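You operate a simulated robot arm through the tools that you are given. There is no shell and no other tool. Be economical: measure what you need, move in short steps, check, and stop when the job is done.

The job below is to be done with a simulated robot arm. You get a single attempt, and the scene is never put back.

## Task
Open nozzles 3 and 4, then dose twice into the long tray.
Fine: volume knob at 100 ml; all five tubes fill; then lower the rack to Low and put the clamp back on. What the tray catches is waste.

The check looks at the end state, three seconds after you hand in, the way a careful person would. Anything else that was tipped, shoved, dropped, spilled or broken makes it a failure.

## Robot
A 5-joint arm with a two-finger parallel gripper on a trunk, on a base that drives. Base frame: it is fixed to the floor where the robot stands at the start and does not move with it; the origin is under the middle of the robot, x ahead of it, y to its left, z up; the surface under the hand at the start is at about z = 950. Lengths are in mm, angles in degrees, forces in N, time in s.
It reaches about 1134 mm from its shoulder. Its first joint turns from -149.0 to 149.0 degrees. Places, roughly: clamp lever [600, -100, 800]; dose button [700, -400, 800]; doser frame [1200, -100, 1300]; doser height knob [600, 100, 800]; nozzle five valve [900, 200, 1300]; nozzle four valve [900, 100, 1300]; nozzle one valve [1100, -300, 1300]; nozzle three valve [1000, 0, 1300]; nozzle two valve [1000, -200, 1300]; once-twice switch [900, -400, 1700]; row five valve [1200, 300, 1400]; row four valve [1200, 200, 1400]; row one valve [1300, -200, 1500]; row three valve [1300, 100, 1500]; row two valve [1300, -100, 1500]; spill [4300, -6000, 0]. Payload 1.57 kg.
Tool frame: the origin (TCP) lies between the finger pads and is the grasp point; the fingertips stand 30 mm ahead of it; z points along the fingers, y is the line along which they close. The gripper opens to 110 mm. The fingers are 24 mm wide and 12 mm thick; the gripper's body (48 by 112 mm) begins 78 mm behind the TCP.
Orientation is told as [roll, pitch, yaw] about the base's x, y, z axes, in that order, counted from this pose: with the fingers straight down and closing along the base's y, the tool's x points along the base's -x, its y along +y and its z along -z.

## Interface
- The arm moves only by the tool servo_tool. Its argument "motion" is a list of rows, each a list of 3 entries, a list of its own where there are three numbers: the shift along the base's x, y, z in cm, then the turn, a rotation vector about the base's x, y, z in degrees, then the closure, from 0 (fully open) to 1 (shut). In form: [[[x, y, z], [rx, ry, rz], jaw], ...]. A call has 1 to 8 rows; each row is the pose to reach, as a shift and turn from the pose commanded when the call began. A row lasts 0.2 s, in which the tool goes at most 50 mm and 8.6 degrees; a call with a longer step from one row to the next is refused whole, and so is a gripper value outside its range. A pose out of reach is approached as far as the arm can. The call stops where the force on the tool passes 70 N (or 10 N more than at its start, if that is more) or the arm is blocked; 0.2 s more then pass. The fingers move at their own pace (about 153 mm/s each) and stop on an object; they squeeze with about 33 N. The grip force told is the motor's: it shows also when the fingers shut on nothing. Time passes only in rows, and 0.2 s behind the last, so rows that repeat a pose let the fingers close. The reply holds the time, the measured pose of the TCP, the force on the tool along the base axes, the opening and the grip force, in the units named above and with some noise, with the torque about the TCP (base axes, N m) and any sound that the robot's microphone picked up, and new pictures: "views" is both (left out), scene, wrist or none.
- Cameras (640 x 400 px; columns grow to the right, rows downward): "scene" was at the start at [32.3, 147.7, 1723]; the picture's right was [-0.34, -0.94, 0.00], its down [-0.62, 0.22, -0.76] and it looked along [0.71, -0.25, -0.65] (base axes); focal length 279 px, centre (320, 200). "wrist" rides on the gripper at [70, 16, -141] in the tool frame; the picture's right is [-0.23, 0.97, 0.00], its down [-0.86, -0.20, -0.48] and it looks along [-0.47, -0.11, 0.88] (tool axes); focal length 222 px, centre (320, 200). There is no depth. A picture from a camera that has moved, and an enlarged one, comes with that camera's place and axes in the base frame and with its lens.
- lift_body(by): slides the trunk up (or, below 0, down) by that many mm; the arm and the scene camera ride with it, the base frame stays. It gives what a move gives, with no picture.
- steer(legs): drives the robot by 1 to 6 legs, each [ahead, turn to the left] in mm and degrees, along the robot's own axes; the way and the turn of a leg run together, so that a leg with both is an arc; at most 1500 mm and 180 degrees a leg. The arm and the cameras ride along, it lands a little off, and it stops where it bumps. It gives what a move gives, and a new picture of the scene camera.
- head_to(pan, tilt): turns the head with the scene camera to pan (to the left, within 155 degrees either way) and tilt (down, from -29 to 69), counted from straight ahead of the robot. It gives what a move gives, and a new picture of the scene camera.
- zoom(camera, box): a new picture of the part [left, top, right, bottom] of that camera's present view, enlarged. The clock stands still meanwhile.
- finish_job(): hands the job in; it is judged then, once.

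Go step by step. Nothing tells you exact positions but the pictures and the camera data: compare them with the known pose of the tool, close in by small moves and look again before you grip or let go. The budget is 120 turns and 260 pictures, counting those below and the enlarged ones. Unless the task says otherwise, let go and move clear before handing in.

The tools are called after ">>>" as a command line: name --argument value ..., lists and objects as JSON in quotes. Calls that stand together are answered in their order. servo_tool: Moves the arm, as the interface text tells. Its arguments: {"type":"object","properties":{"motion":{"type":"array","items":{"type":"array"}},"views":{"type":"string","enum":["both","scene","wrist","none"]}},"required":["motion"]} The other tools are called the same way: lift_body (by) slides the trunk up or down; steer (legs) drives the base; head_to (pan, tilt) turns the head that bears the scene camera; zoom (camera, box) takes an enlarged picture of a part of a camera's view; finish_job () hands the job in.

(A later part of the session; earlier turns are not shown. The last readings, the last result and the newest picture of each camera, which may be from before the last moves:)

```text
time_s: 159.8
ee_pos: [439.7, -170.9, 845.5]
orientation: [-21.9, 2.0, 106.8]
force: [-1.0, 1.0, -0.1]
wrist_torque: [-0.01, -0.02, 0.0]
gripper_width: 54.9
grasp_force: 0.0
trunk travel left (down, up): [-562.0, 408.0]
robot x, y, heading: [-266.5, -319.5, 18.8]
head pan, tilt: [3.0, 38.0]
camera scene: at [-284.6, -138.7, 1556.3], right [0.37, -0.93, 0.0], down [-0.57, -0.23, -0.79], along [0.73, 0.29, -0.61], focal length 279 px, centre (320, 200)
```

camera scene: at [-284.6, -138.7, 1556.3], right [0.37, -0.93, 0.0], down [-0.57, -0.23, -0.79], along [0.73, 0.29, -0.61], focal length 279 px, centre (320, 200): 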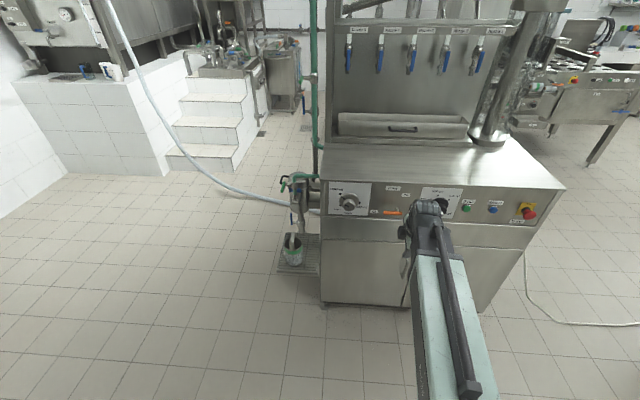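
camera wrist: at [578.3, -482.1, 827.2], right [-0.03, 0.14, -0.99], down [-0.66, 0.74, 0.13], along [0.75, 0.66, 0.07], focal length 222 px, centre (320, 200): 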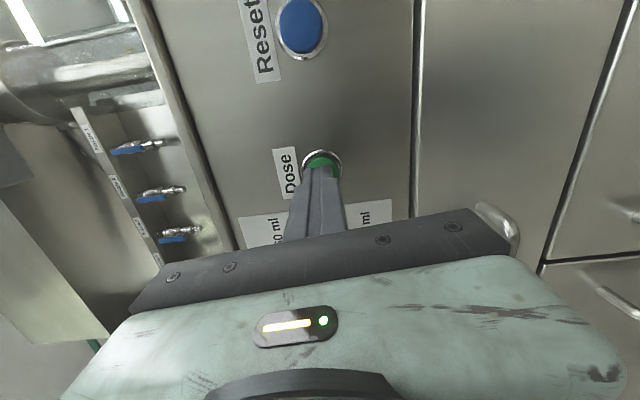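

Good stance: clamp is about 13° and the panel normal 18.5°. I unfold the tool and lower it in front of the clamp.

>>> servo_tool --motion '[[[0.5, 0.1, 3], [1.7, -8.3, 0], 0.5], [[2, 0.4, 6], [3.5, -16.6, 0], 0.5], [[4, 0.8, 9], [5.3, -24.9, 0], 0.5], [[6, 1.3, 12], [7.1, -33.3, 0], 0.5], [[8, 1.7, 15], [8.8, -41.6, 0], 0.5], [[10, 2.1, 18], [10.6, -49.9, 0], 0.5], [[12, 2.5, 20.5], [12.4, -58.2, 0], 0.5], [[14, 3, 22], [14.1, -66.3, 0], 0.5]]' --views "none"

>>> lift_body --by -235

>>> servo_tool --motion '[[[0, 0, 0], [0, 0, 0], 0.5]]'

```text
time_s: 161.6
ee_pos: [576.9, -141.7, 1060.7]
orientation: [-88.6, 5.4, 102.3]
force: [-1.4, 1.7, 0.3]
wrist_torque: [0.0, 0.04, 0.0]
gripper_width: 55.0
grasp_force: 0.0
out of reach, approached as far as the arm can: row 1, 2, 3, 4, 5, 6, 7, 8
trunk travel left (down, up): [-562.0, 408.0]
robot x, y, heading: [-267.1, -314.6, 18.6]
head pan, tilt: [3.0, 38.0]
```

```text
time_s: 164.1
ee_pos: [576.9, -140.6, 826.9]
orientation: [-88.3, 5.4, 102.4]
force: [-0.2, -0.6, 0.6]
wrist_torque: [0.01, 0.01, -0.01]
gripper_width: 55.3
grasp_force: 0.0
trunk travel left (down, up): [-327.0, 643.0]
robot x, y, heading: [-266.5, -318.5, 18.8]
head pan, tilt: [3.0, 38.0]
```

```text
time_s: 164.5
ee_pos: [577.1, -140.6, 825.3]
orientation: [-88.4, 5.5, 102.4]
force: [0.2, 1.0, 0.6]
wrist_torque: [-0.01, 0.01, -0.01]
gripper_width: 54.9
grasp_force: 0.1
trunk travel left (down, up): [-327.0, 643.0]
robot x, y, heading: [-270.4, -321.4, 18.6]
head pan, tilt: [3.0, 38.0]
camera scene: at [-284.7, -138.6, 1321.2], right [0.37, -0.93, 0.0], down [-0.57, -0.23, -0.79], along [0.73, 0.29, -0.62], focal length 279 px, centre (320, 200)
camera wrist: at [453.8, -240.3, 820.2], right [-0.05, 0.13, -0.99], down [-0.65, 0.75, 0.13], along [0.76, 0.65, 0.04], focal length 222 px, centre (320, 200)
```

scene: 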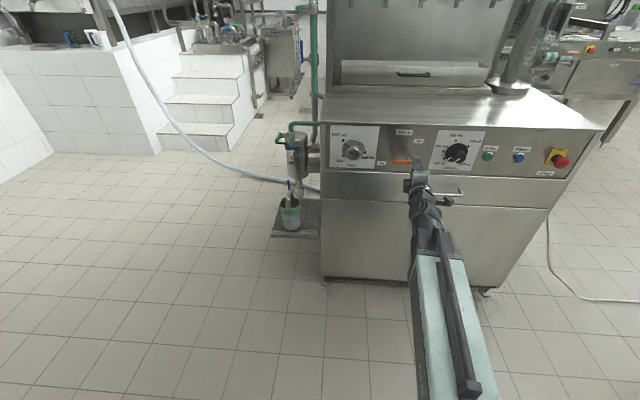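
wrist: 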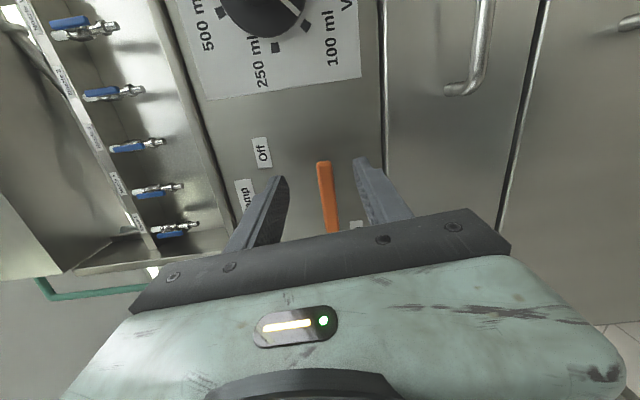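

>>> zoom --camera "scene" --box '[370, 125, 470, 180]'

>>> zoom --camera "scene" --box '[320, 120, 440, 180]'

```text
6.40 times, centred on (420, 152) of scene
camera zoom: at [-284.7, -138.6, 1321.2], right [0.37, -0.93, 0.0], down [-0.57, -0.23, -0.79], along [0.73, 0.29, -0.62], focal length 1784 px, centre (-320, 504)
```

zoom: 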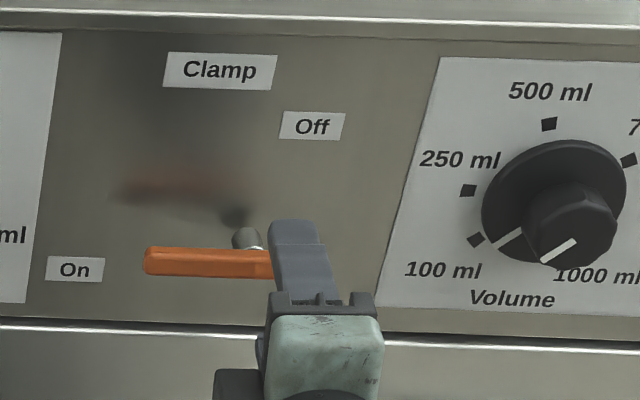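

```text
5.33 times, centred on (380, 150) of scene
camera zoom: at [-284.7, -138.6, 1321.2], right [0.37, -0.93, 0.0], down [-0.57, -0.23, -0.79], along [0.73, 0.29, -0.62], focal length 1487 px, centre (0, 467)
```

zoom: 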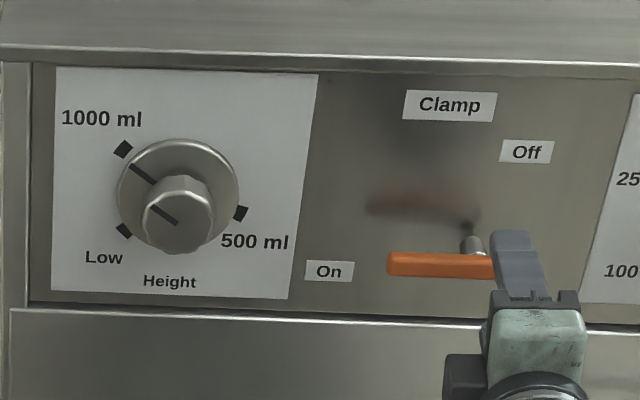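

The volume knob reads 100 ml, and the clamp pivot is at about (626, -116, 821) with the lever pointing to On. I lower 4 mm and move in with the fingers above and below the lever.

>>> lift_body --by -4

>>> servo_tool --motion '[[[0, 2, 0], [0, 0, 0.5], 0.5], [[1.5, 3, 0], [0, 0, 1], 0.5], [[3.4, 3, 0], [0, 0, 1], 0.5]]' --views "wrist"

```text
time_s: 165.0
ee_pos: [576.0, -140.6, 821.8]
orientation: [-88.4, 5.5, 102.5]
force: [0.8, 0.1, -0.5]
wrist_torque: [-0.02, -0.02, 0.02]
gripper_width: 54.8
grasp_force: 0.1
trunk travel left (down, up): [-323.0, 647.0]
robot x, y, heading: [-266.6, -317.5, 19.0]
head pan, tilt: [3.0, 38.0]
```

```text
time_s: 165.8
ee_pos: [610.9, -110.4, 821.2]
orientation: [-88.4, 5.5, 103.3]
force: [-0.3, -1.0, -0.6]
wrist_torque: [0.0, 0.01, 0.01]
gripper_width: 54.8
grasp_force: 0.0
trunk travel left (down, up): [-323.0, 647.0]
robot x, y, heading: [-265.1, -321.1, 18.7]
head pan, tilt: [3.0, 38.0]
camera wrist: at [490.2, -212.5, 816.3], right [-0.06, 0.13, -0.99], down [-0.66, 0.74, 0.13], along [0.75, 0.66, 0.04], focal length 222 px, centre (320, 200)
```

wrist: 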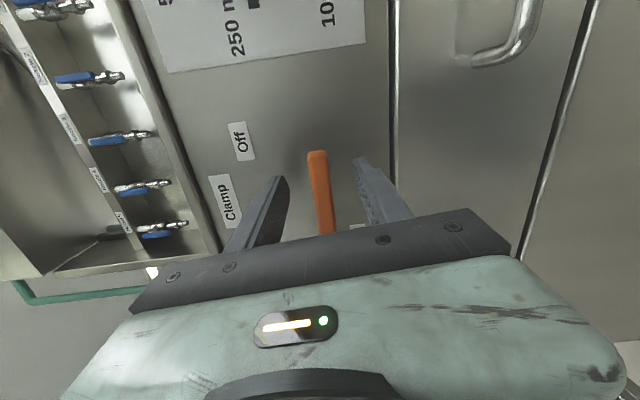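

The lever is between the fingers. Closing.

>>> servo_tool --motion '[[[0, 0, 0], [0, 0, 0], 0.8], [[0, 0, 0], [0, 0, 0], 1], [[0, 0, 0], [0, 0, 0], 1]]' --views "wrist"

```text
time_s: 166.6
ee_pos: [610.7, -110.9, 820.3]
orientation: [-88.2, 5.3, 103.3]
force: [-10.1, -3.2, -12.7]
wrist_torque: [0.84, 0.09, -0.1]
gripper_width: 16.8
grasp_force: 32.0
trunk travel left (down, up): [-323.0, 647.0]
robot x, y, heading: [-267.6, -317.9, 18.6]
head pan, tilt: [3.0, 38.0]
camera wrist: at [490.2, -212.8, 815.3], right [-0.06, 0.13, -0.99], down [-0.66, 0.74, 0.13], along [0.75, 0.66, 0.04], focal length 222 px, centre (320, 200)
```

wrist: 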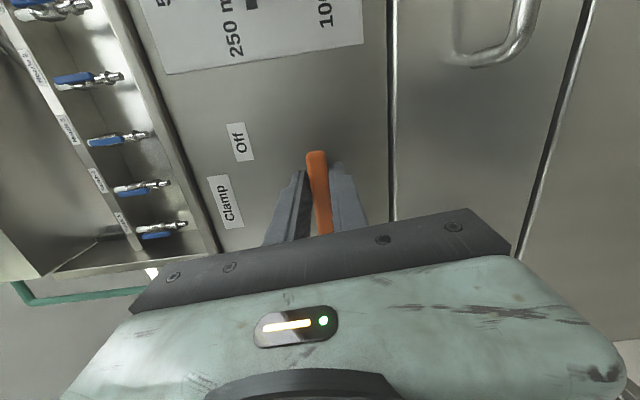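

Gripped. Turning the lever clockwise towards Off (up).

>>> servo_tool --motion '[[[0, 0, 0], [7.8, 1.8, 0], 1], [[0.01, -0.04, 0], [15.6, 3.7, 0], 1], [[0.03, -0.08, 0], [23.4, 5.5, 0], 1], [[0.05, -0.14, 0], [31.1, 7.4, 0], 1], [[0.07, -0.22, 0], [38.9, 9.2, 0], 1], [[0.1, -0.31, 0], [46.7, 11, 0], 1]]' --views "none"

>>> lift_body --by 9

>>> servo_tool --motion '[[[0.03, -0.1, 0], [7.8, 1.8, 0], 1], [[0.06, -0.2, 0], [15.6, 3.7, 0], 1], [[0.1, -0.3, 0], [23.4, 5.5, 0], 1], [[0.14, -0.42, 0], [31.1, 7.4, 0], 1], [[0.18, -0.55, 0], [38.9, 9.2, 0], 1], [[0.2, -0.62, 0], [44.7, 10.6, 0], 1]]' --views "wrist"

```text
time_s: 168.0
ee_pos: [611.2, -116.5, 826.0]
orientation: [-88.6, -42.8, 103.2]
force: [15.0, -7.3, 32.7]
wrist_torque: [-0.25, -0.07, -0.19]
gripper_width: 14.6
grasp_force: 30.7
trunk travel left (down, up): [-323.0, 647.0]
robot x, y, heading: [-269.2, -320.3, 18.6]
head pan, tilt: [3.0, 38.0]
```

```text
time_s: 168.6
ee_pos: [611.6, -112.3, 828.7]
orientation: [-88.0, -42.8, 103.4]
force: [-12.3, -2.2, -27.1]
wrist_torque: [0.03, 0.69, 0.33]
gripper_width: 14.8
grasp_force: 30.6
trunk travel left (down, up): [-332.0, 638.0]
robot x, y, heading: [-266.8, -318.1, 18.6]
head pan, tilt: [3.0, 38.0]
```

```text
time_s: 170.0
ee_pos: [614.4, -120.1, 834.6]
orientation: [-73.5, -88.7, 88.5]
force: [5.5, 6.7, -10.7]
wrist_torque: [-0.08, 0.43, 0.4]
gripper_width: 15.0
grasp_force: 31.0
out of reach, approached as far as the arm can: row 5, 6
trunk travel left (down, up): [-332.0, 638.0]
robot x, y, heading: [-264.1, -316.1, 18.8]
head pan, tilt: [3.0, 38.0]
camera wrist: at [474.4, -143.0, 765.8], right [-0.25, 0.95, 0.21], down [-0.41, -0.3, 0.86], along [0.88, 0.13, 0.46], focal length 222 px, centre (320, 200)
```

wrist: 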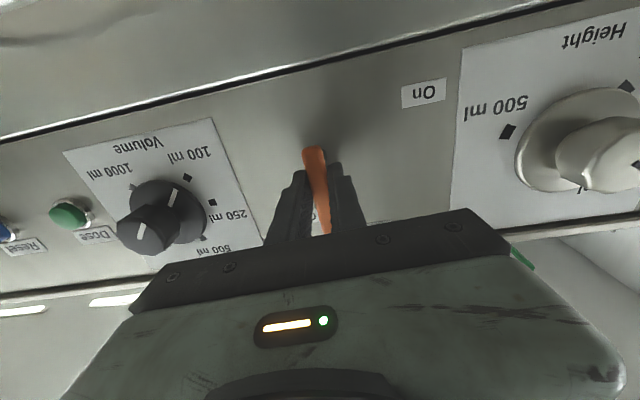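

>>> servo_tool --motion '[[[0, 0, 0], [5.8, 1.4, 0], 1], [[0, 0, 0], [9, 2.2, 0], 1]]' --views "none"

>>> servo_tool --motion '[[[0, 0, 0], [0, 0, 0], 0.6], [[0, 0, 0], [0, 0, 0], 0.5], [[-2, -0.5, 0], [0, 0, 0], 0.5], [[-4.5, -1.1, 0], [0, 0, 0], 0.5]]'

>>> zoom --camera "scene" --box '[320, 110, 460, 180]'

```text
time_s: 170.6
ee_pos: [614.7, -119.7, 835.1]
orientation: [89.1, -82.1, -74.3]
force: [6.4, -0.2, -10.0]
wrist_torque: [-0.99, 0.02, 0.37]
gripper_width: 18.0
grasp_force: 32.7
trunk travel left (down, up): [-332.0, 638.0]
robot x, y, heading: [-266.3, -318.3, 18.7]
head pan, tilt: [3.0, 38.0]
```

```text
time_s: 171.6
ee_pos: [567.8, -130.2, 836.6]
orientation: [89.7, -82.2, -74.7]
force: [0.4, -0.6, -0.3]
wrist_torque: [0.01, -0.02, 0.04]
gripper_width: 55.1
grasp_force: 0.0
trunk travel left (down, up): [-332.0, 638.0]
robot x, y, heading: [-266.0, -313.7, 18.9]
head pan, tilt: [3.0, 38.0]
camera scene: at [-284.5, -138.6, 1326.2], right [0.37, -0.93, 0.0], down [-0.57, -0.23, -0.79], along [0.73, 0.29, -0.62], focal length 279 px, centre (320, 200)
camera wrist: at [425.2, -143.1, 770.5], right [-0.24, 0.9, 0.36], down [-0.38, -0.43, 0.82], along [0.89, 0.06, 0.45], focal length 222 px, centre (320, 200)
```

scene: 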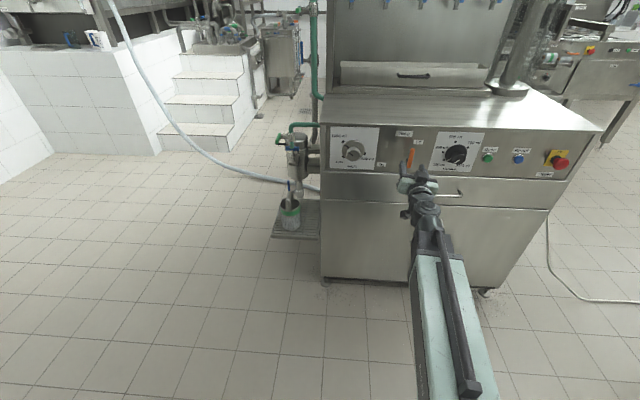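
wrist: 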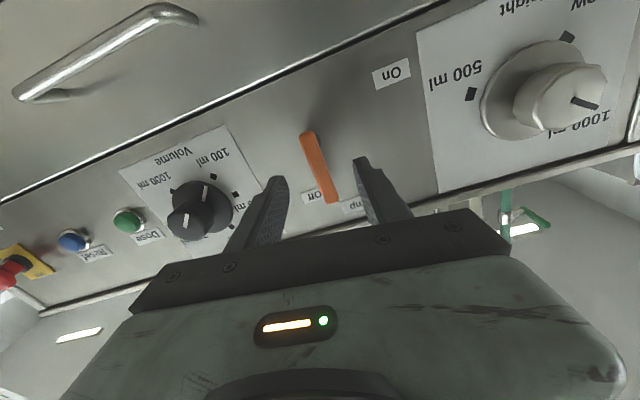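

```text
4.57 times, centred on (390, 145) of scene
camera zoom: at [-284.5, -138.6, 1326.2], right [0.37, -0.93, 0.0], down [-0.57, -0.23, -0.79], along [0.73, 0.29, -0.62], focal length 1274 px, centre (0, 451)
```

zoom: 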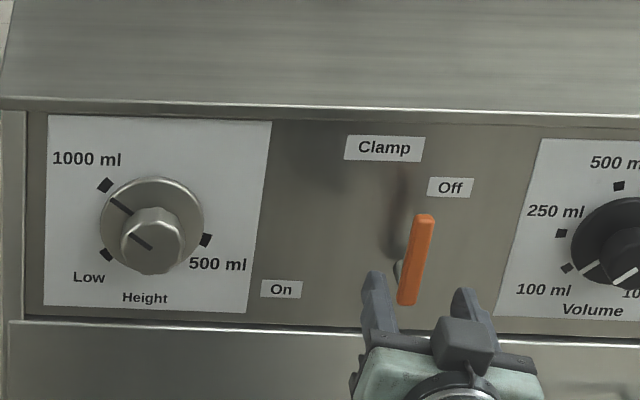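

The clamp lever now points up at Off. Next is the height knob at (592, 82, 855); I swing left, staying clear, and raise 19 mm.

>>> servo_tool --motion '[[[-1.9, 4.1, 0], [0, 0, 3], 0.3], [[-3.8, 8.2, 0], [0, 0, 6], 0.27], [[-5.7, 12.4, 0], [0, 0, 9], 0.27], [[-7.6, 16.5, 0], [0, 0, 12], 0.27]]' --views "none"

>>> lift_body --by 19

>>> servo_tool --motion '[[[0, 0, 0], [0, 0, 0], 0.27]]' --views "wrist"

```text
time_s: 172.6
ee_pos: [492.6, 34.8, 837.3]
orientation: [89.6, -82.1, -62.6]
force: [-0.7, 0.7, 0.8]
wrist_torque: [0.01, 0.02, 0.01]
gripper_width: 80.5
grasp_force: 0.0
trunk travel left (down, up): [-332.0, 638.0]
robot x, y, heading: [-266.1, -316.4, 18.6]
head pan, tilt: [3.0, 38.0]
```

```text
time_s: 173.2
ee_pos: [493.5, 34.2, 855.5]
orientation: [89.7, -82.1, -62.6]
force: [0.1, 0.6, -0.1]
wrist_torque: [0.0, 0.01, 0.0]
gripper_width: 80.5
grasp_force: 0.0
trunk travel left (down, up): [-351.0, 619.0]
robot x, y, heading: [-265.1, -314.0, 18.9]
head pan, tilt: [3.0, 38.0]
```

```text
time_s: 173.6
ee_pos: [494.7, 34.5, 856.0]
orientation: [89.6, -82.2, -62.7]
force: [0.3, 0.6, -0.2]
wrist_torque: [0.0, -0.02, 0.03]
gripper_width: 80.6
grasp_force: 0.0
trunk travel left (down, up): [-351.0, 619.0]
robot x, y, heading: [-265.1, -318.0, 18.6]
head pan, tilt: [3.0, 38.0]
camera wrist: at [356.1, -6.9, 789.5], right [-0.42, 0.83, 0.36], down [-0.28, -0.5, 0.82], along [0.86, 0.25, 0.45], focal length 222 px, centre (320, 200)
```

wrist: 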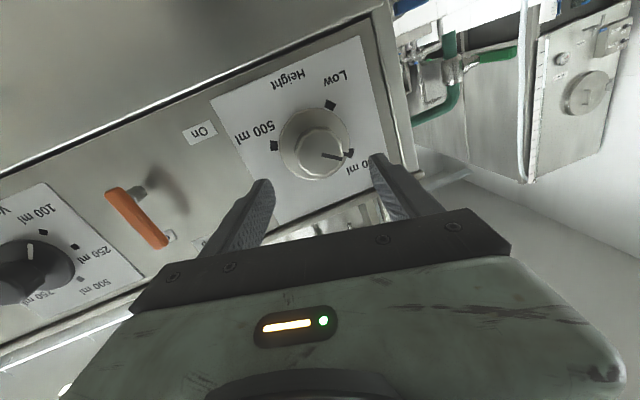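

>>> zoom --camera "wrist" --box '[230, 70, 390, 220]'

```text
2.67 times, centred on (310, 145) of wrist
camera zoom: at [356.1, -6.9, 789.5], right [-0.42, 0.83, 0.36], down [-0.28, -0.5, 0.82], along [0.86, 0.25, 0.45], focal length 592 px, centre (347, 347)
```

zoom: 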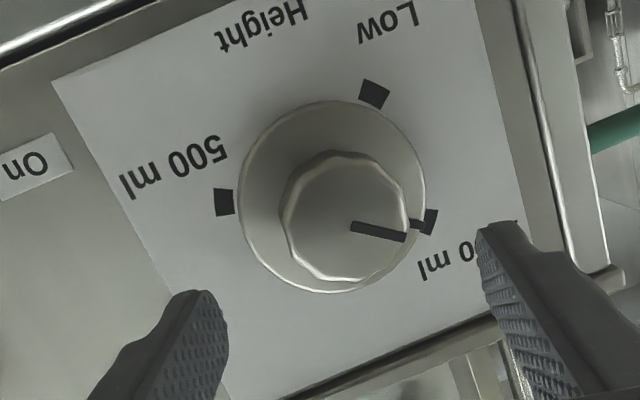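

The skirt centre refines to about z = 850, so I lower 5 mm and approach the cap.

>>> lift_body --by -5

>>> servo_tool --motion '[[[2.5, 1.25, 0], [0, 0, 0], 0.27], [[4.5, 2.25, 0], [0, 0, 0], 0.27], [[5.7, 2.85, 0], [0, 0, 0], 0.27]]' --views "wrist"

```text
time_s: 174.2
ee_pos: [493.5, 35.5, 851.0]
orientation: [89.7, -82.2, -62.7]
force: [-0.2, 0.0, 1.3]
wrist_torque: [-0.06, -0.02, 0.02]
gripper_width: 80.1
grasp_force: 0.1
trunk travel left (down, up): [-346.0, 624.0]
robot x, y, heading: [-267.1, -317.8, 18.8]
head pan, tilt: [3.0, 38.0]
```

```text
time_s: 175.0
ee_pos: [549.6, 64.2, 850.3]
orientation: [89.2, -82.2, -62.5]
force: [-0.1, -0.2, 0.4]
wrist_torque: [0.04, -0.01, -0.01]
gripper_width: 80.4
grasp_force: 0.0
trunk travel left (down, up): [-346.0, 624.0]
robot x, y, heading: [-266.2, -317.6, 18.6]
head pan, tilt: [3.0, 38.0]
camera wrist: at [412.8, 21.4, 784.5], right [-0.42, 0.83, 0.36], down [-0.28, -0.5, 0.82], along [0.86, 0.25, 0.45], focal length 222 px, centre (320, 200)
```

wrist: 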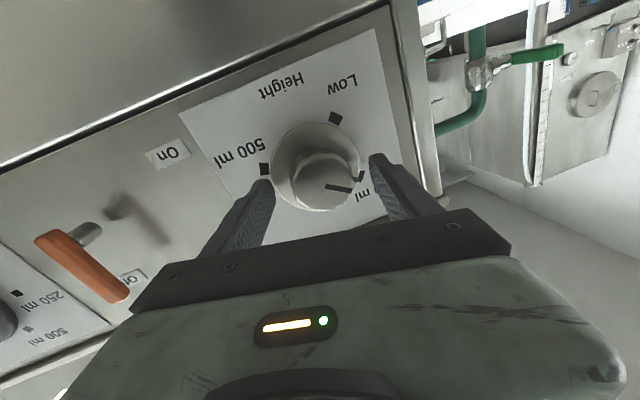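

Fingers straddle the cap. Closing, then turning counter-clockwise towards Low.

>>> servo_tool --motion '[[[0, 0, 0], [0, 0, 0], 0.6], [[0, 0, 0], [0, 0, 0], 1], [[0, 0, 0], [0, 0, 0], 1]]' --views "wrist"

```text
time_s: 175.8
ee_pos: [550.4, 63.8, 850.2]
orientation: [89.3, -82.2, -62.3]
force: [-1.1, 8.6, 1.5]
wrist_torque: [-0.17, 0.01, -0.56]
gripper_width: 50.8
grasp_force: 45.0
trunk travel left (down, up): [-346.0, 624.0]
robot x, y, heading: [-266.3, -316.1, 18.5]
head pan, tilt: [3.0, 38.0]
camera wrist: at [412.4, 22.1, 784.4], right [-0.42, 0.83, 0.36], down [-0.28, -0.5, 0.82], along [0.86, 0.25, 0.45], focal length 222 px, centre (320, 200)
```

wrist: 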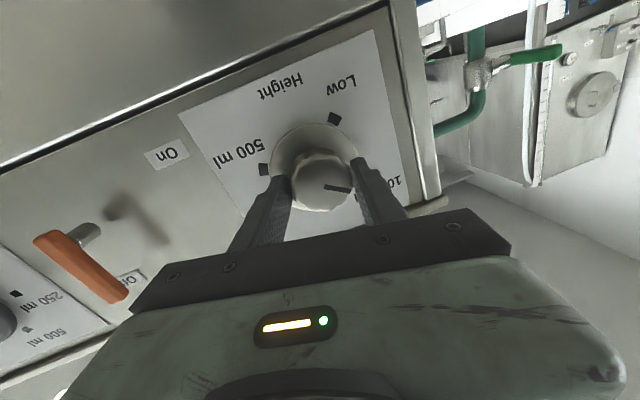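

>>> servo_tool --motion '[[[0, 0, 0], [-7.2, -3.5, 0], 1], [[0, 0, 0], [-14.4, -7, 0], 1], [[0, 0, 0], [-21.6, -10.5, 0], 1], [[0, 0, 0], [-28.8, -14, 0], 1], [[0, 0, 0], [-36, -17.5, 0], 1], [[0, 0, 0], [-43.2, -21, 0], 1], [[0, 0, 0], [-50.4, -24.5, 0], 1], [[0, 0, 0], [-57.6, -28, 0], 1]]' --views "wrist"

```text
time_s: 177.6
ee_pos: [549.4, 62.7, 849.5]
orientation: [-89.1, -33.6, 115.9]
force: [-6.7, 2.7, 10.6]
wrist_torque: [0.08, -0.08, -1.1]
gripper_width: 48.3
grasp_force: 45.0
out of reach, approached as far as the arm can: row 8
trunk travel left (down, up): [-346.0, 624.0]
robot x, y, heading: [-270.1, -313.8, 18.6]
head pan, tilt: [3.0, 38.0]
camera wrist: at [444.3, -44.6, 799.2], right [-0.33, 0.65, -0.69], down [-0.69, 0.33, 0.64], along [0.65, 0.68, 0.34], focal length 222 px, centre (320, 200)
```

wrist: 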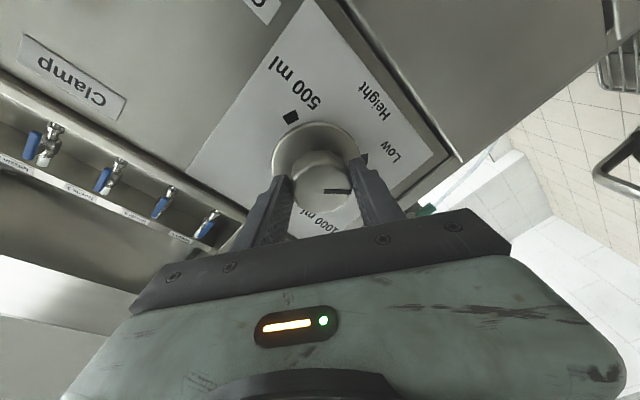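

>>> servo_tool --motion '[[[0, 0, 0], [-7.2, -3.5, 0], 1], [[0, 0, 0], [-14.4, -7, 0], 1], [[0, 0, 0], [-20.7, -10, 0], 1]]' --views "wrist"

>>> zoom --camera "wrist" --box '[240, 60, 420, 240]'

>>> zoom --camera "scene" --box '[310, 110, 430, 180]'

```text
time_s: 178.4
ee_pos: [549.8, 60.4, 849.1]
orientation: [-89.3, -10.8, 115.6]
force: [6.6, -10.6, 20.6]
wrist_torque: [1.03, -0.75, -0.78]
gripper_width: 48.4
grasp_force: 44.4
trunk travel left (down, up): [-346.0, 624.0]
robot x, y, heading: [-269.1, -318.3, 18.8]
head pan, tilt: [3.0, 38.0]
camera wrist: at [451.2, -60.2, 822.7], right [-0.19, 0.36, -0.91], down [-0.78, 0.52, 0.36], along [0.6, 0.78, 0.18], focal length 222 px, centre (320, 200)
```

wrist: 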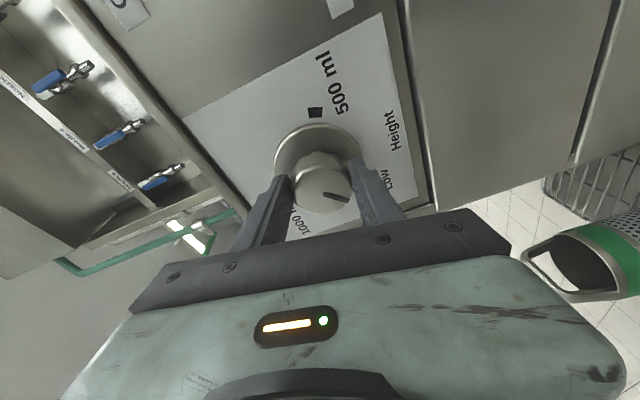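

```text
2.22 times, centred on (330, 150) of wrist
camera zoom: at [451.2, -60.2, 822.7], right [-0.19, 0.36, -0.91], down [-0.78, 0.52, 0.36], along [0.6, 0.78, 0.18], focal length 494 px, centre (298, 311)
```

zoom: 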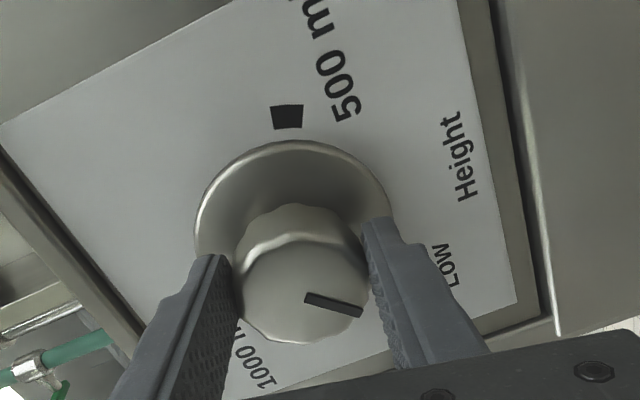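

```text
5.33 times, centred on (370, 145) of scene
camera zoom: at [-286.3, -140.6, 1340.6], right [0.37, -0.93, 0.0], down [-0.57, -0.23, -0.79], along [0.73, 0.29, -0.61], focal length 1487 px, centre (53, 493)
```

zoom: 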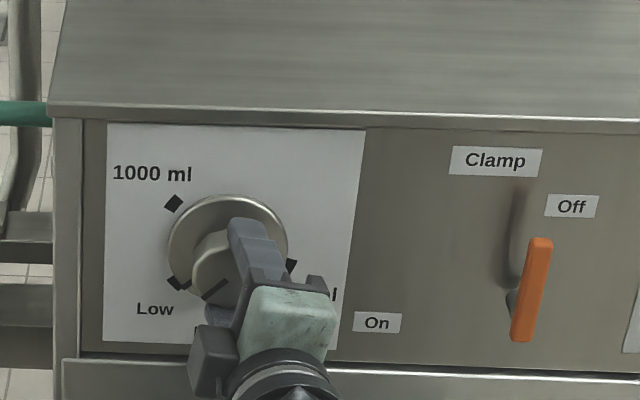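

The pointer looks to be at Low. I release, back off and verify.

>>> servo_tool --motion '[[[0, 0, 0], [0, 0, 0], 0.6], [[0, 0, 0], [0, 0, 0], 0.27], [[-2.5, -1.2, 0], [0, 0, 0], 0.27], [[-5, -2.4, 0], [0, 0, 0], 0.27], [[-6, -2.9, 0], [0, 0, 0], 0.27]]'

>>> zoom --camera "scene" --box '[310, 110, 430, 180]'

>>> zoom --camera "wrist" --box '[240, 60, 420, 240]'

```text
time_s: 179.6
ee_pos: [489.3, 34.6, 845.5]
orientation: [-89.0, -10.7, 115.7]
force: [0.0, -0.8, -0.4]
wrist_torque: [0.01, 0.04, -0.03]
gripper_width: 80.3
grasp_force: 0.1
trunk travel left (down, up): [-346.0, 624.0]
robot x, y, heading: [-270.5, -321.7, 18.8]
head pan, tilt: [3.0, 38.0]
camera scene: at [-284.6, -138.6, 1340.2], right [0.37, -0.93, 0.0], down [-0.57, -0.23, -0.79], along [0.73, 0.29, -0.62], focal length 279 px, centre (320, 200)
camera wrist: at [390.9, -86.4, 820.6], right [-0.19, 0.36, -0.91], down [-0.78, 0.52, 0.36], along [0.6, 0.78, 0.18], focal length 222 px, centre (320, 200)
```

scene: 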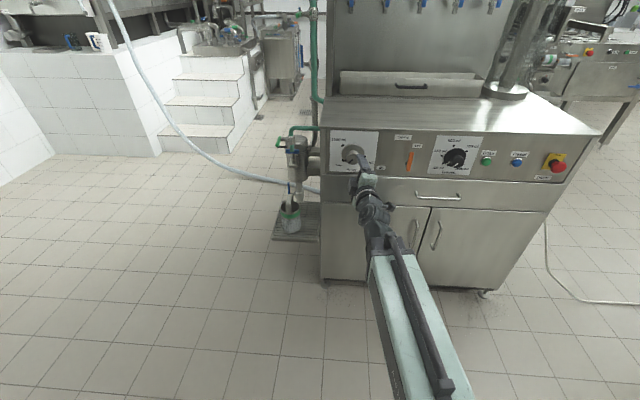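
wrist: 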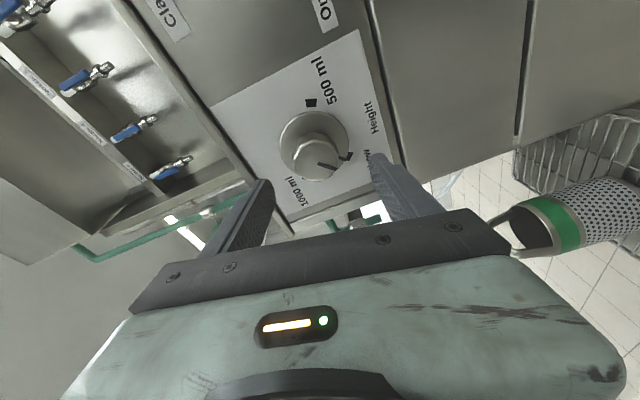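

```text
5.33 times, centred on (370, 145) of scene
camera zoom: at [-284.6, -138.6, 1340.2], right [0.37, -0.93, 0.0], down [-0.57, -0.23, -0.79], along [0.73, 0.29, -0.62], focal length 1487 px, centre (53, 493)
```

zoom: 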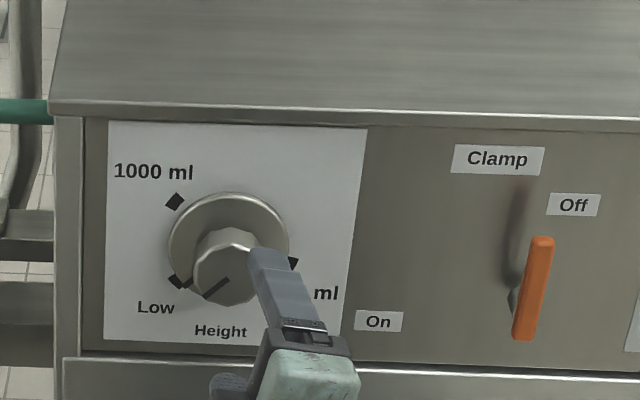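

```text
2.22 times, centred on (330, 150) of wrist
camera zoom: at [390.9, -86.4, 820.6], right [-0.19, 0.36, -0.91], down [-0.78, 0.52, 0.36], along [0.6, 0.78, 0.18], focal length 494 px, centre (298, 311)
```

zoom: 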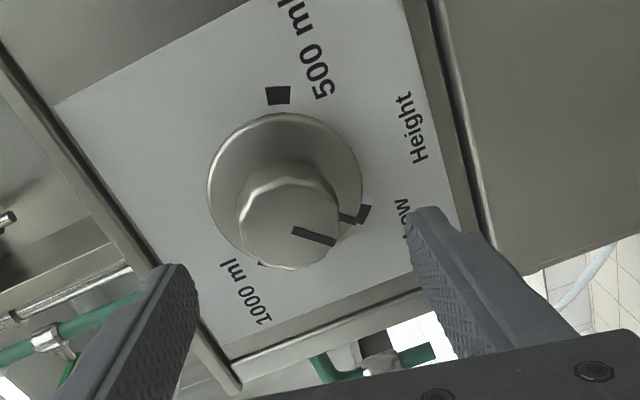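

The knob points at Low. I check whether the rack has lowered.

>>> head_to --pan 0 --tilt 8

>>> zoom --camera "scene" --box '[250, 90, 450, 290]'

```text
time_s: 180.5
ee_pos: [488.7, 34.6, 845.4]
orientation: [-89.0, -10.7, 115.8]
force: [0.2, 0.2, -0.2]
wrist_torque: [-0.02, -0.01, 0.02]
gripper_width: 80.3
grasp_force: 0.0
trunk travel left (down, up): [-346.0, 624.0]
robot x, y, heading: [-268.8, -322.7, 18.4]
head pan, tilt: [0.0, 8.0]
camera scene: at [-277.2, -140.8, 1388.1], right [0.32, -0.95, 0.0], down [-0.13, -0.04, -0.99], along [0.94, 0.32, -0.14], focal length 279 px, centre (320, 200)
```

scene: 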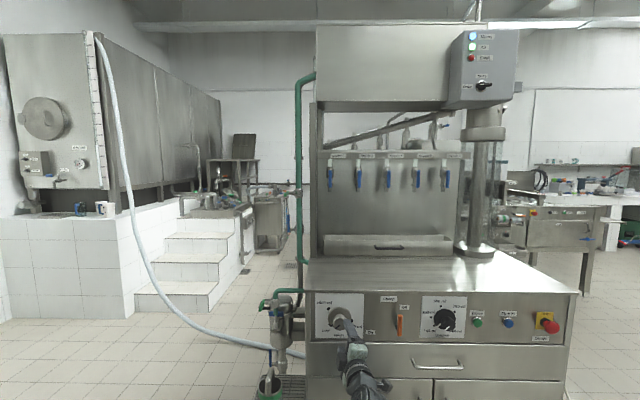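

```text
2.00 times, centred on (350, 190) of scene
camera zoom: at [-277.2, -140.8, 1388.1], right [0.32, -0.95, 0.0], down [-0.13, -0.04, -0.99], along [0.94, 0.32, -0.14], focal length 558 px, centre (260, 220)
```

zoom: 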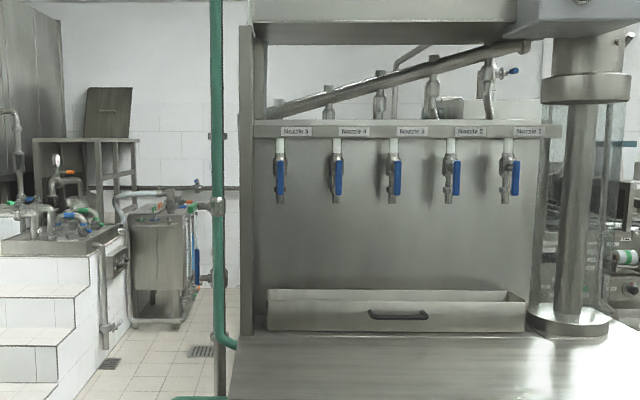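

The nozzles still look to be at about the old height. I wait a moment and compare.

>>> servo_tool --motion '[[[0, 0, 0], [0, 0, 0], 0.3], [[0, 0, 0], [0, 0, 0], 0.3], [[0, 0, 0], [0, 0, 0], 0.3], [[0, 0, 0], [0, 0, 0], 0.3], [[0, 0, 0], [0, 0, 0], 0.3], [[0, 0, 0], [0, 0, 0], 0.3], [[0, 0, 0], [0, 0, 0], 0.3], [[0, 0, 0], [0, 0, 0], 0.3]]' --views "none"

>>> zoom --camera "scene" --box '[250, 90, 450, 290]'

>>> zoom --camera "scene" --box '[300, 280, 420, 350]'

```text
time_s: 182.3
ee_pos: [490.1, 36.2, 845.9]
orientation: [-88.9, -10.8, 115.6]
force: [0.6, 0.4, 0.3]
wrist_torque: [-0.01, -0.02, 0.03]
gripper_width: 76.8
grasp_force: 0.2
trunk travel left (down, up): [-346.0, 624.0]
robot x, y, heading: [-267.0, -316.3, 18.9]
head pan, tilt: [0.0, 8.0]
```

```text
2.00 times, centred on (350, 190) of scene
camera zoom: at [-277.2, -140.9, 1388.2], right [0.32, -0.95, 0.0], down [-0.13, -0.04, -0.99], along [0.94, 0.32, -0.14], focal length 558 px, centre (260, 220)
```

zoom: 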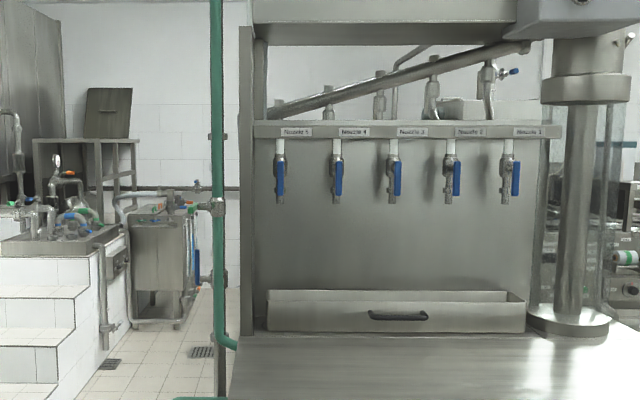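

```text
5.33 times, centred on (360, 315) of scene
camera zoom: at [-277.2, -140.9, 1388.2], right [0.32, -0.95, 0.0], down [-0.13, -0.04, -0.99], along [0.94, 0.32, -0.14], focal length 1487 px, centre (107, -413)
```

zoom: 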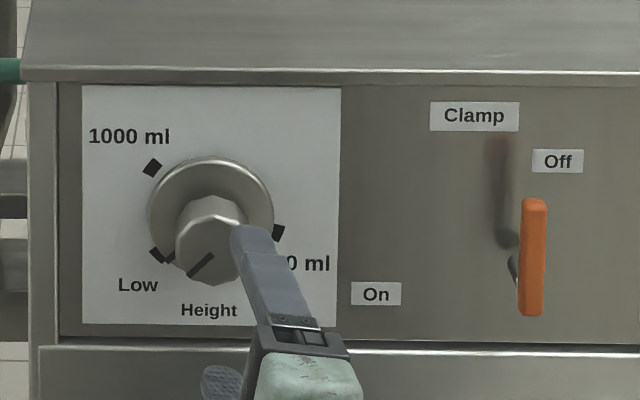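

The rack hasn't moved. I look closely at the clamp lever and the knob for a missed end position.

>>> zoom --camera "scene" --box '[375, 285, 425, 345]'

>>> zoom --camera "scene" --box '[440, 20, 540, 260]'

>>> zoom --camera "wrist" --box '[280, 80, 380, 200]'

```text
6.67 times, centred on (400, 315) of scene
camera zoom: at [-277.2, -140.9, 1388.2], right [0.32, -0.95, 0.0], down [-0.13, -0.04, -0.99], along [0.94, 0.32, -0.14], focal length 1859 px, centre (-213, -567)
```

zoom: 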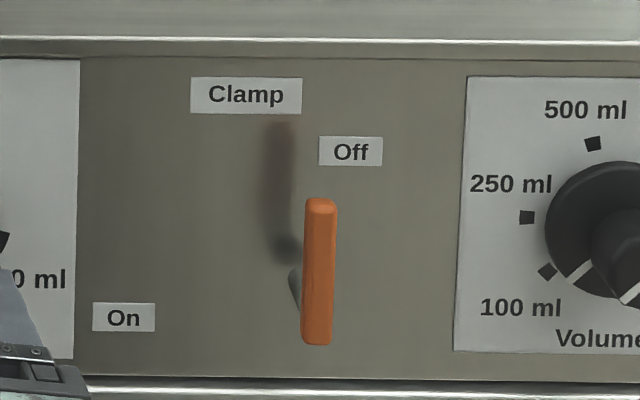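

```text
1.67 times, centred on (490, 140) of scene
camera zoom: at [-277.2, -140.9, 1388.2], right [0.32, -0.95, 0.0], down [-0.13, -0.04, -0.99], along [0.94, 0.32, -0.14], focal length 465 px, centre (37, 300)
```

zoom: 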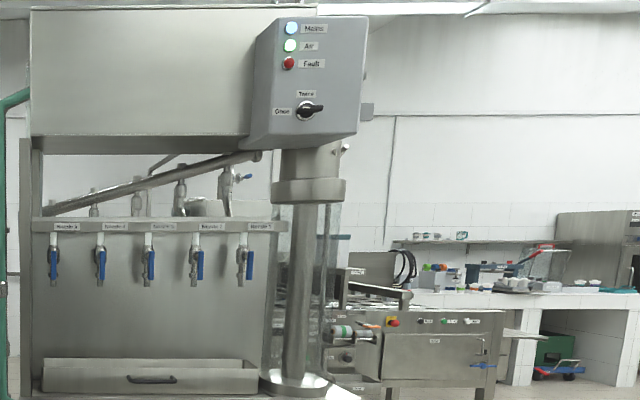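

```text
3.33 times, centred on (330, 140) of wrist
camera zoom: at [391.0, -86.2, 820.7], right [-0.19, 0.36, -0.91], down [-0.78, 0.52, 0.36], along [0.6, 0.78, 0.18], focal length 740 px, centre (287, 400)
```

zoom: 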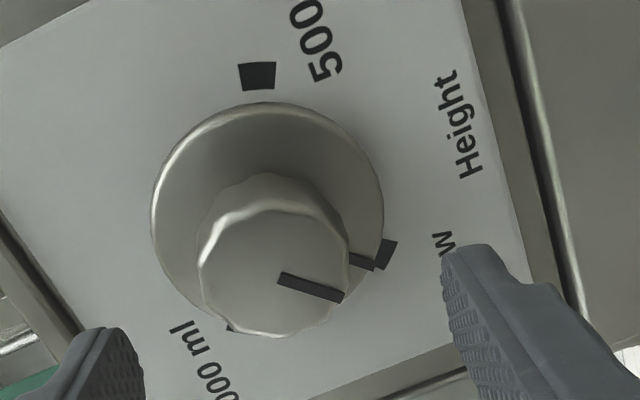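

Both controls look right. I give it more time and compare again.

>>> servo_tool --motion '[[[0, 0, 0], [0, 0, 0], 0.3], [[0, 0, 0], [0, 0, 0], 0.3], [[0, 0, 0], [0, 0, 0], 0.3], [[0, 0, 0], [0, 0, 0], 0.3], [[0, 0, 0], [0, 0, 0], 0.3], [[0, 0, 0], [0, 0, 0], 0.3], [[0, 0, 0], [0, 0, 0], 0.3], [[0, 0, 0], [0, 0, 0], 0.3]]' --views "none"

>>> servo_tool --motion '[[[0, 0, 0], [0, 0, 0], 0.3], [[0, 0, 0], [0, 0, 0], 0.3], [[0, 0, 0], [0, 0, 0], 0.3], [[0, 0, 0], [0, 0, 0], 0.3], [[0, 0, 0], [0, 0, 0], 0.3], [[0, 0, 0], [0, 0, 0], 0.3], [[0, 0, 0], [0, 0, 0], 0.3], [[0, 0, 0], [0, 0, 0], 0.3]]' --views "scene"

>>> zoom --camera "scene" --box '[250, 90, 450, 290]'

```text
time_s: 184.1
ee_pos: [489.5, 35.6, 846.7]
orientation: [-89.0, -10.8, 115.7]
force: [0.7, -0.6, 0.2]
wrist_torque: [0.03, 0.02, 0.01]
gripper_width: 76.8
grasp_force: 0.1
trunk travel left (down, up): [-346.0, 624.0]
robot x, y, heading: [-266.8, -320.1, 18.9]
head pan, tilt: [0.0, 8.0]
```

```text
time_s: 185.9
ee_pos: [489.0, 35.9, 847.4]
orientation: [-89.0, -10.8, 115.7]
force: [-1.0, -0.2, -0.2]
wrist_torque: [0.0, 0.01, -0.02]
gripper_width: 77.2
grasp_force: 0.0
trunk travel left (down, up): [-346.0, 624.0]
robot x, y, heading: [-265.2, -315.2, 18.6]
head pan, tilt: [0.0, 8.0]
camera scene: at [-277.2, -140.9, 1388.2], right [0.32, -0.95, 0.0], down [-0.13, -0.04, -0.99], along [0.94, 0.32, -0.14], focal length 279 px, centre (320, 200)
```

scene: 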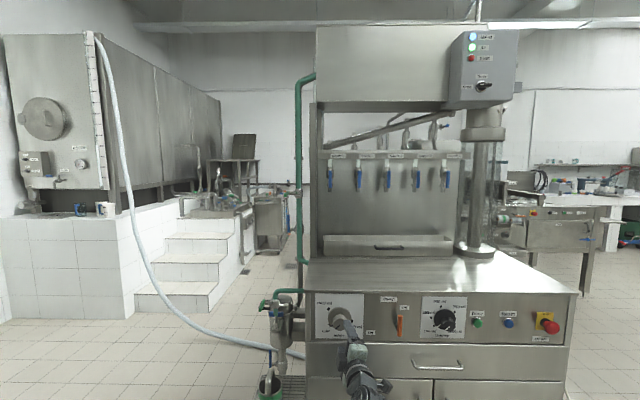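

```text
2.00 times, centred on (350, 190) of scene
camera zoom: at [-277.2, -140.9, 1388.2], right [0.32, -0.95, 0.0], down [-0.13, -0.04, -0.99], along [0.94, 0.32, -0.14], focal length 558 px, centre (260, 220)
```

zoom: 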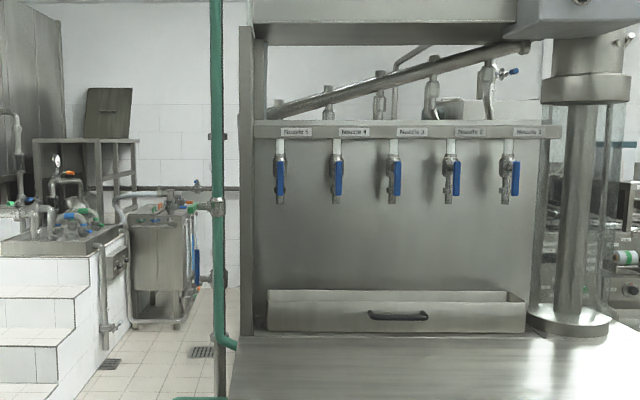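

Still unchanged. Perhaps the knob isn't quite home, so I re-grip it and turn it on towards its end stop while watching the rack.

>>> servo_tool --motion '[[[2.5, 1.2, 0], [0, 0, 0], 0.27], [[5, 2.4, 0], [0, 0, 0], 0.27], [[6, 2.8, 0], [0, 0, 0], 0.27], [[6, 2.8, 0], [0, 0, 0], 0.7], [[6, 2.8, 0], [0, 0, 0], 1], [[6, 2.8, 0], [0, 0, 0], 1]]' --views "wrist"

>>> servo_tool --motion '[[[0, 0, 0], [-3.6, -1.75, 0], 1], [[0, 0, 0], [-7.2, -3.5, 0], 1], [[0, 0, 0], [-7.2, -3.5, 0], 1]]'

```text
time_s: 187.3
ee_pos: [549.7, 62.4, 850.5]
orientation: [-89.2, -10.8, 115.7]
force: [17.0, 5.0, 33.8]
wrist_torque: [0.43, -1.11, 0.23]
gripper_width: 48.1
grasp_force: 45.1
trunk travel left (down, up): [-346.0, 624.0]
robot x, y, heading: [-269.8, -321.9, 18.7]
head pan, tilt: [0.0, 8.0]
camera wrist: at [450.6, -59.2, 822.8], right [-0.19, 0.36, -0.91], down [-0.78, 0.52, 0.36], along [0.6, 0.78, 0.18], focal length 222 px, centre (320, 200)
```

wrist: 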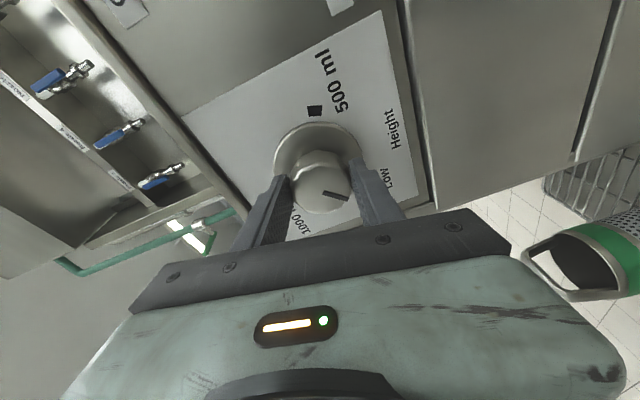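

```text
time_s: 188.1
ee_pos: [549.8, 61.0, 849.5]
orientation: [-89.4, -2.9, 115.4]
force: [7.5, -10.2, 24.1]
wrist_torque: [0.7, -1.3, -1.04]
gripper_width: 47.0
grasp_force: 44.8
trunk travel left (down, up): [-346.0, 624.0]
robot x, y, heading: [-269.4, -318.5, 19.3]
head pan, tilt: [0.0, 8.0]
camera scene: at [-279.3, -143.0, 1388.4], right [0.32, -0.95, 0.0], down [-0.13, -0.04, -0.99], along [0.94, 0.32, -0.14], focal length 279 px, centre (320, 200)
camera wrist: at [451.9, -63.4, 832.3], right [-0.13, 0.24, -0.96], down [-0.79, 0.56, 0.25], along [0.6, 0.79, 0.12], focal length 222 px, centre (320, 200)
```

scene: 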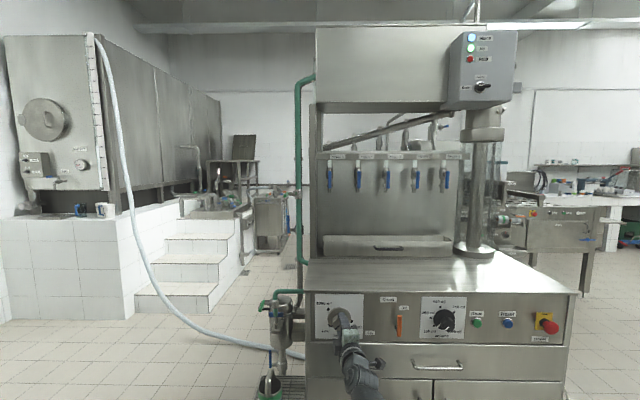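
wrist: 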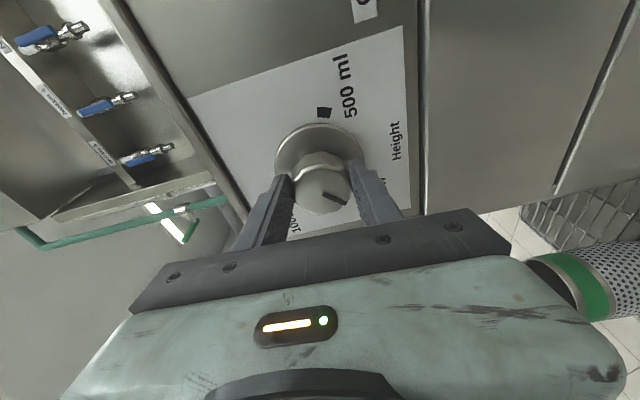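

The knob won't go further: the fingers slipped against its end stop, so Low is fully set. The frame likely has to be pushed down by hand, so I back off, raise the arm and take a closer look at the frame.

>>> servo_tool --motion '[[[0, 0, 0], [0, 0, 0], 0.6], [[0, 0, 0], [0, 0, 0], 0.27], [[-2.5, -1.2, 0], [0, 0, 0], 0.27], [[-5, -2.4, 0], [0, 0, 0], 0.4], [[-7, -3.4, 0], [0, 0, 0], 0.6]]' --views "wrist"

>>> lift_body --by 400

>>> lift_body --by 220

>>> head_to --pan -10 --tilt 30

```text
time_s: 189.3
ee_pos: [481.9, 28.5, 846.4]
orientation: [-88.9, -2.8, 115.7]
force: [0.2, -0.7, -0.4]
wrist_torque: [0.0, -0.03, 0.0]
gripper_width: 43.9
grasp_force: 0.1
trunk travel left (down, up): [-346.0, 624.0]
robot x, y, heading: [-265.0, -316.8, 18.6]
head pan, tilt: [0.0, 8.0]
camera wrist: at [383.6, -95.7, 829.9], right [-0.14, 0.24, -0.96], down [-0.79, 0.55, 0.25], along [0.59, 0.8, 0.11], focal length 222 px, centre (320, 200)
```

wrist: 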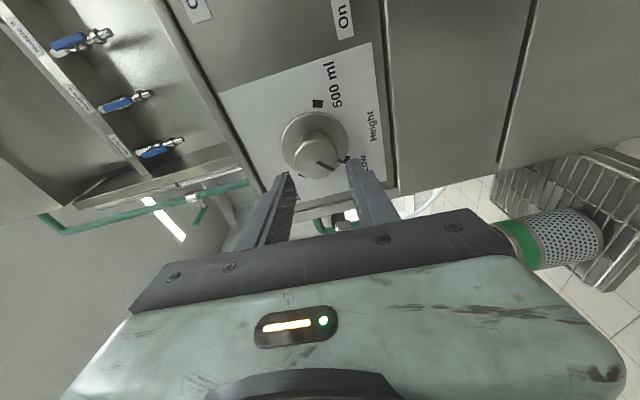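

```text
time_s: 193.2
ee_pos: [479.7, 27.6, 1246.3]
orientation: [-89.0, -2.8, 115.6]
force: [-0.4, -0.3, -0.6]
wrist_torque: [-0.01, 0.0, 0.01]
gripper_width: 43.9
grasp_force: 0.0
trunk travel left (down, up): [-746.0, 224.0]
robot x, y, heading: [-266.9, -317.8, 18.8]
head pan, tilt: [0.0, 8.0]
```

```text
time_s: 195.5
ee_pos: [480.2, 28.8, 1465.6]
orientation: [-88.9, -2.8, 115.7]
force: [-0.9, -0.1, -0.1]
wrist_torque: [0.01, 0.0, -0.03]
gripper_width: 43.8
grasp_force: 0.0
trunk travel left (down, up): [-966.0, 4.0]
robot x, y, heading: [-270.1, -319.7, 18.8]
head pan, tilt: [0.0, 8.0]
```

```text
time_s: 196.3
ee_pos: [481.5, 28.0, 1466.0]
orientation: [-88.9, -2.8, 115.6]
force: [-0.7, 0.0, 0.2]
wrist_torque: [0.01, 0.04, 0.02]
gripper_width: 44.2
grasp_force: 0.0
trunk travel left (down, up): [-966.0, 4.0]
robot x, y, heading: [-266.1, -317.3, 19.0]
head pan, tilt: [-10.0, 30.0]
camera scene: at [-275.5, -156.8, 1972.6], right [0.15, -0.99, 0.0], down [-0.49, -0.08, -0.87], along [0.86, 0.13, -0.5], focal length 279 px, centre (320, 200)
```

scene: 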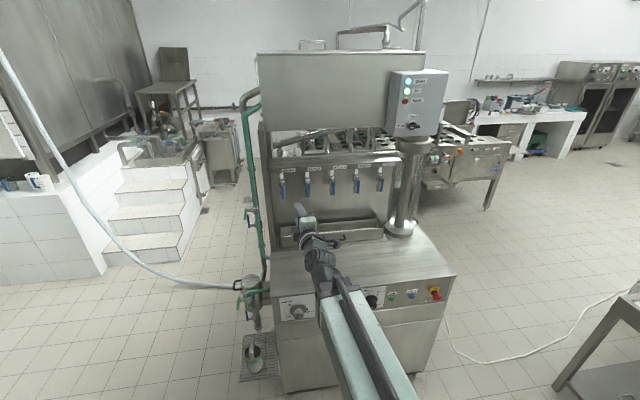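

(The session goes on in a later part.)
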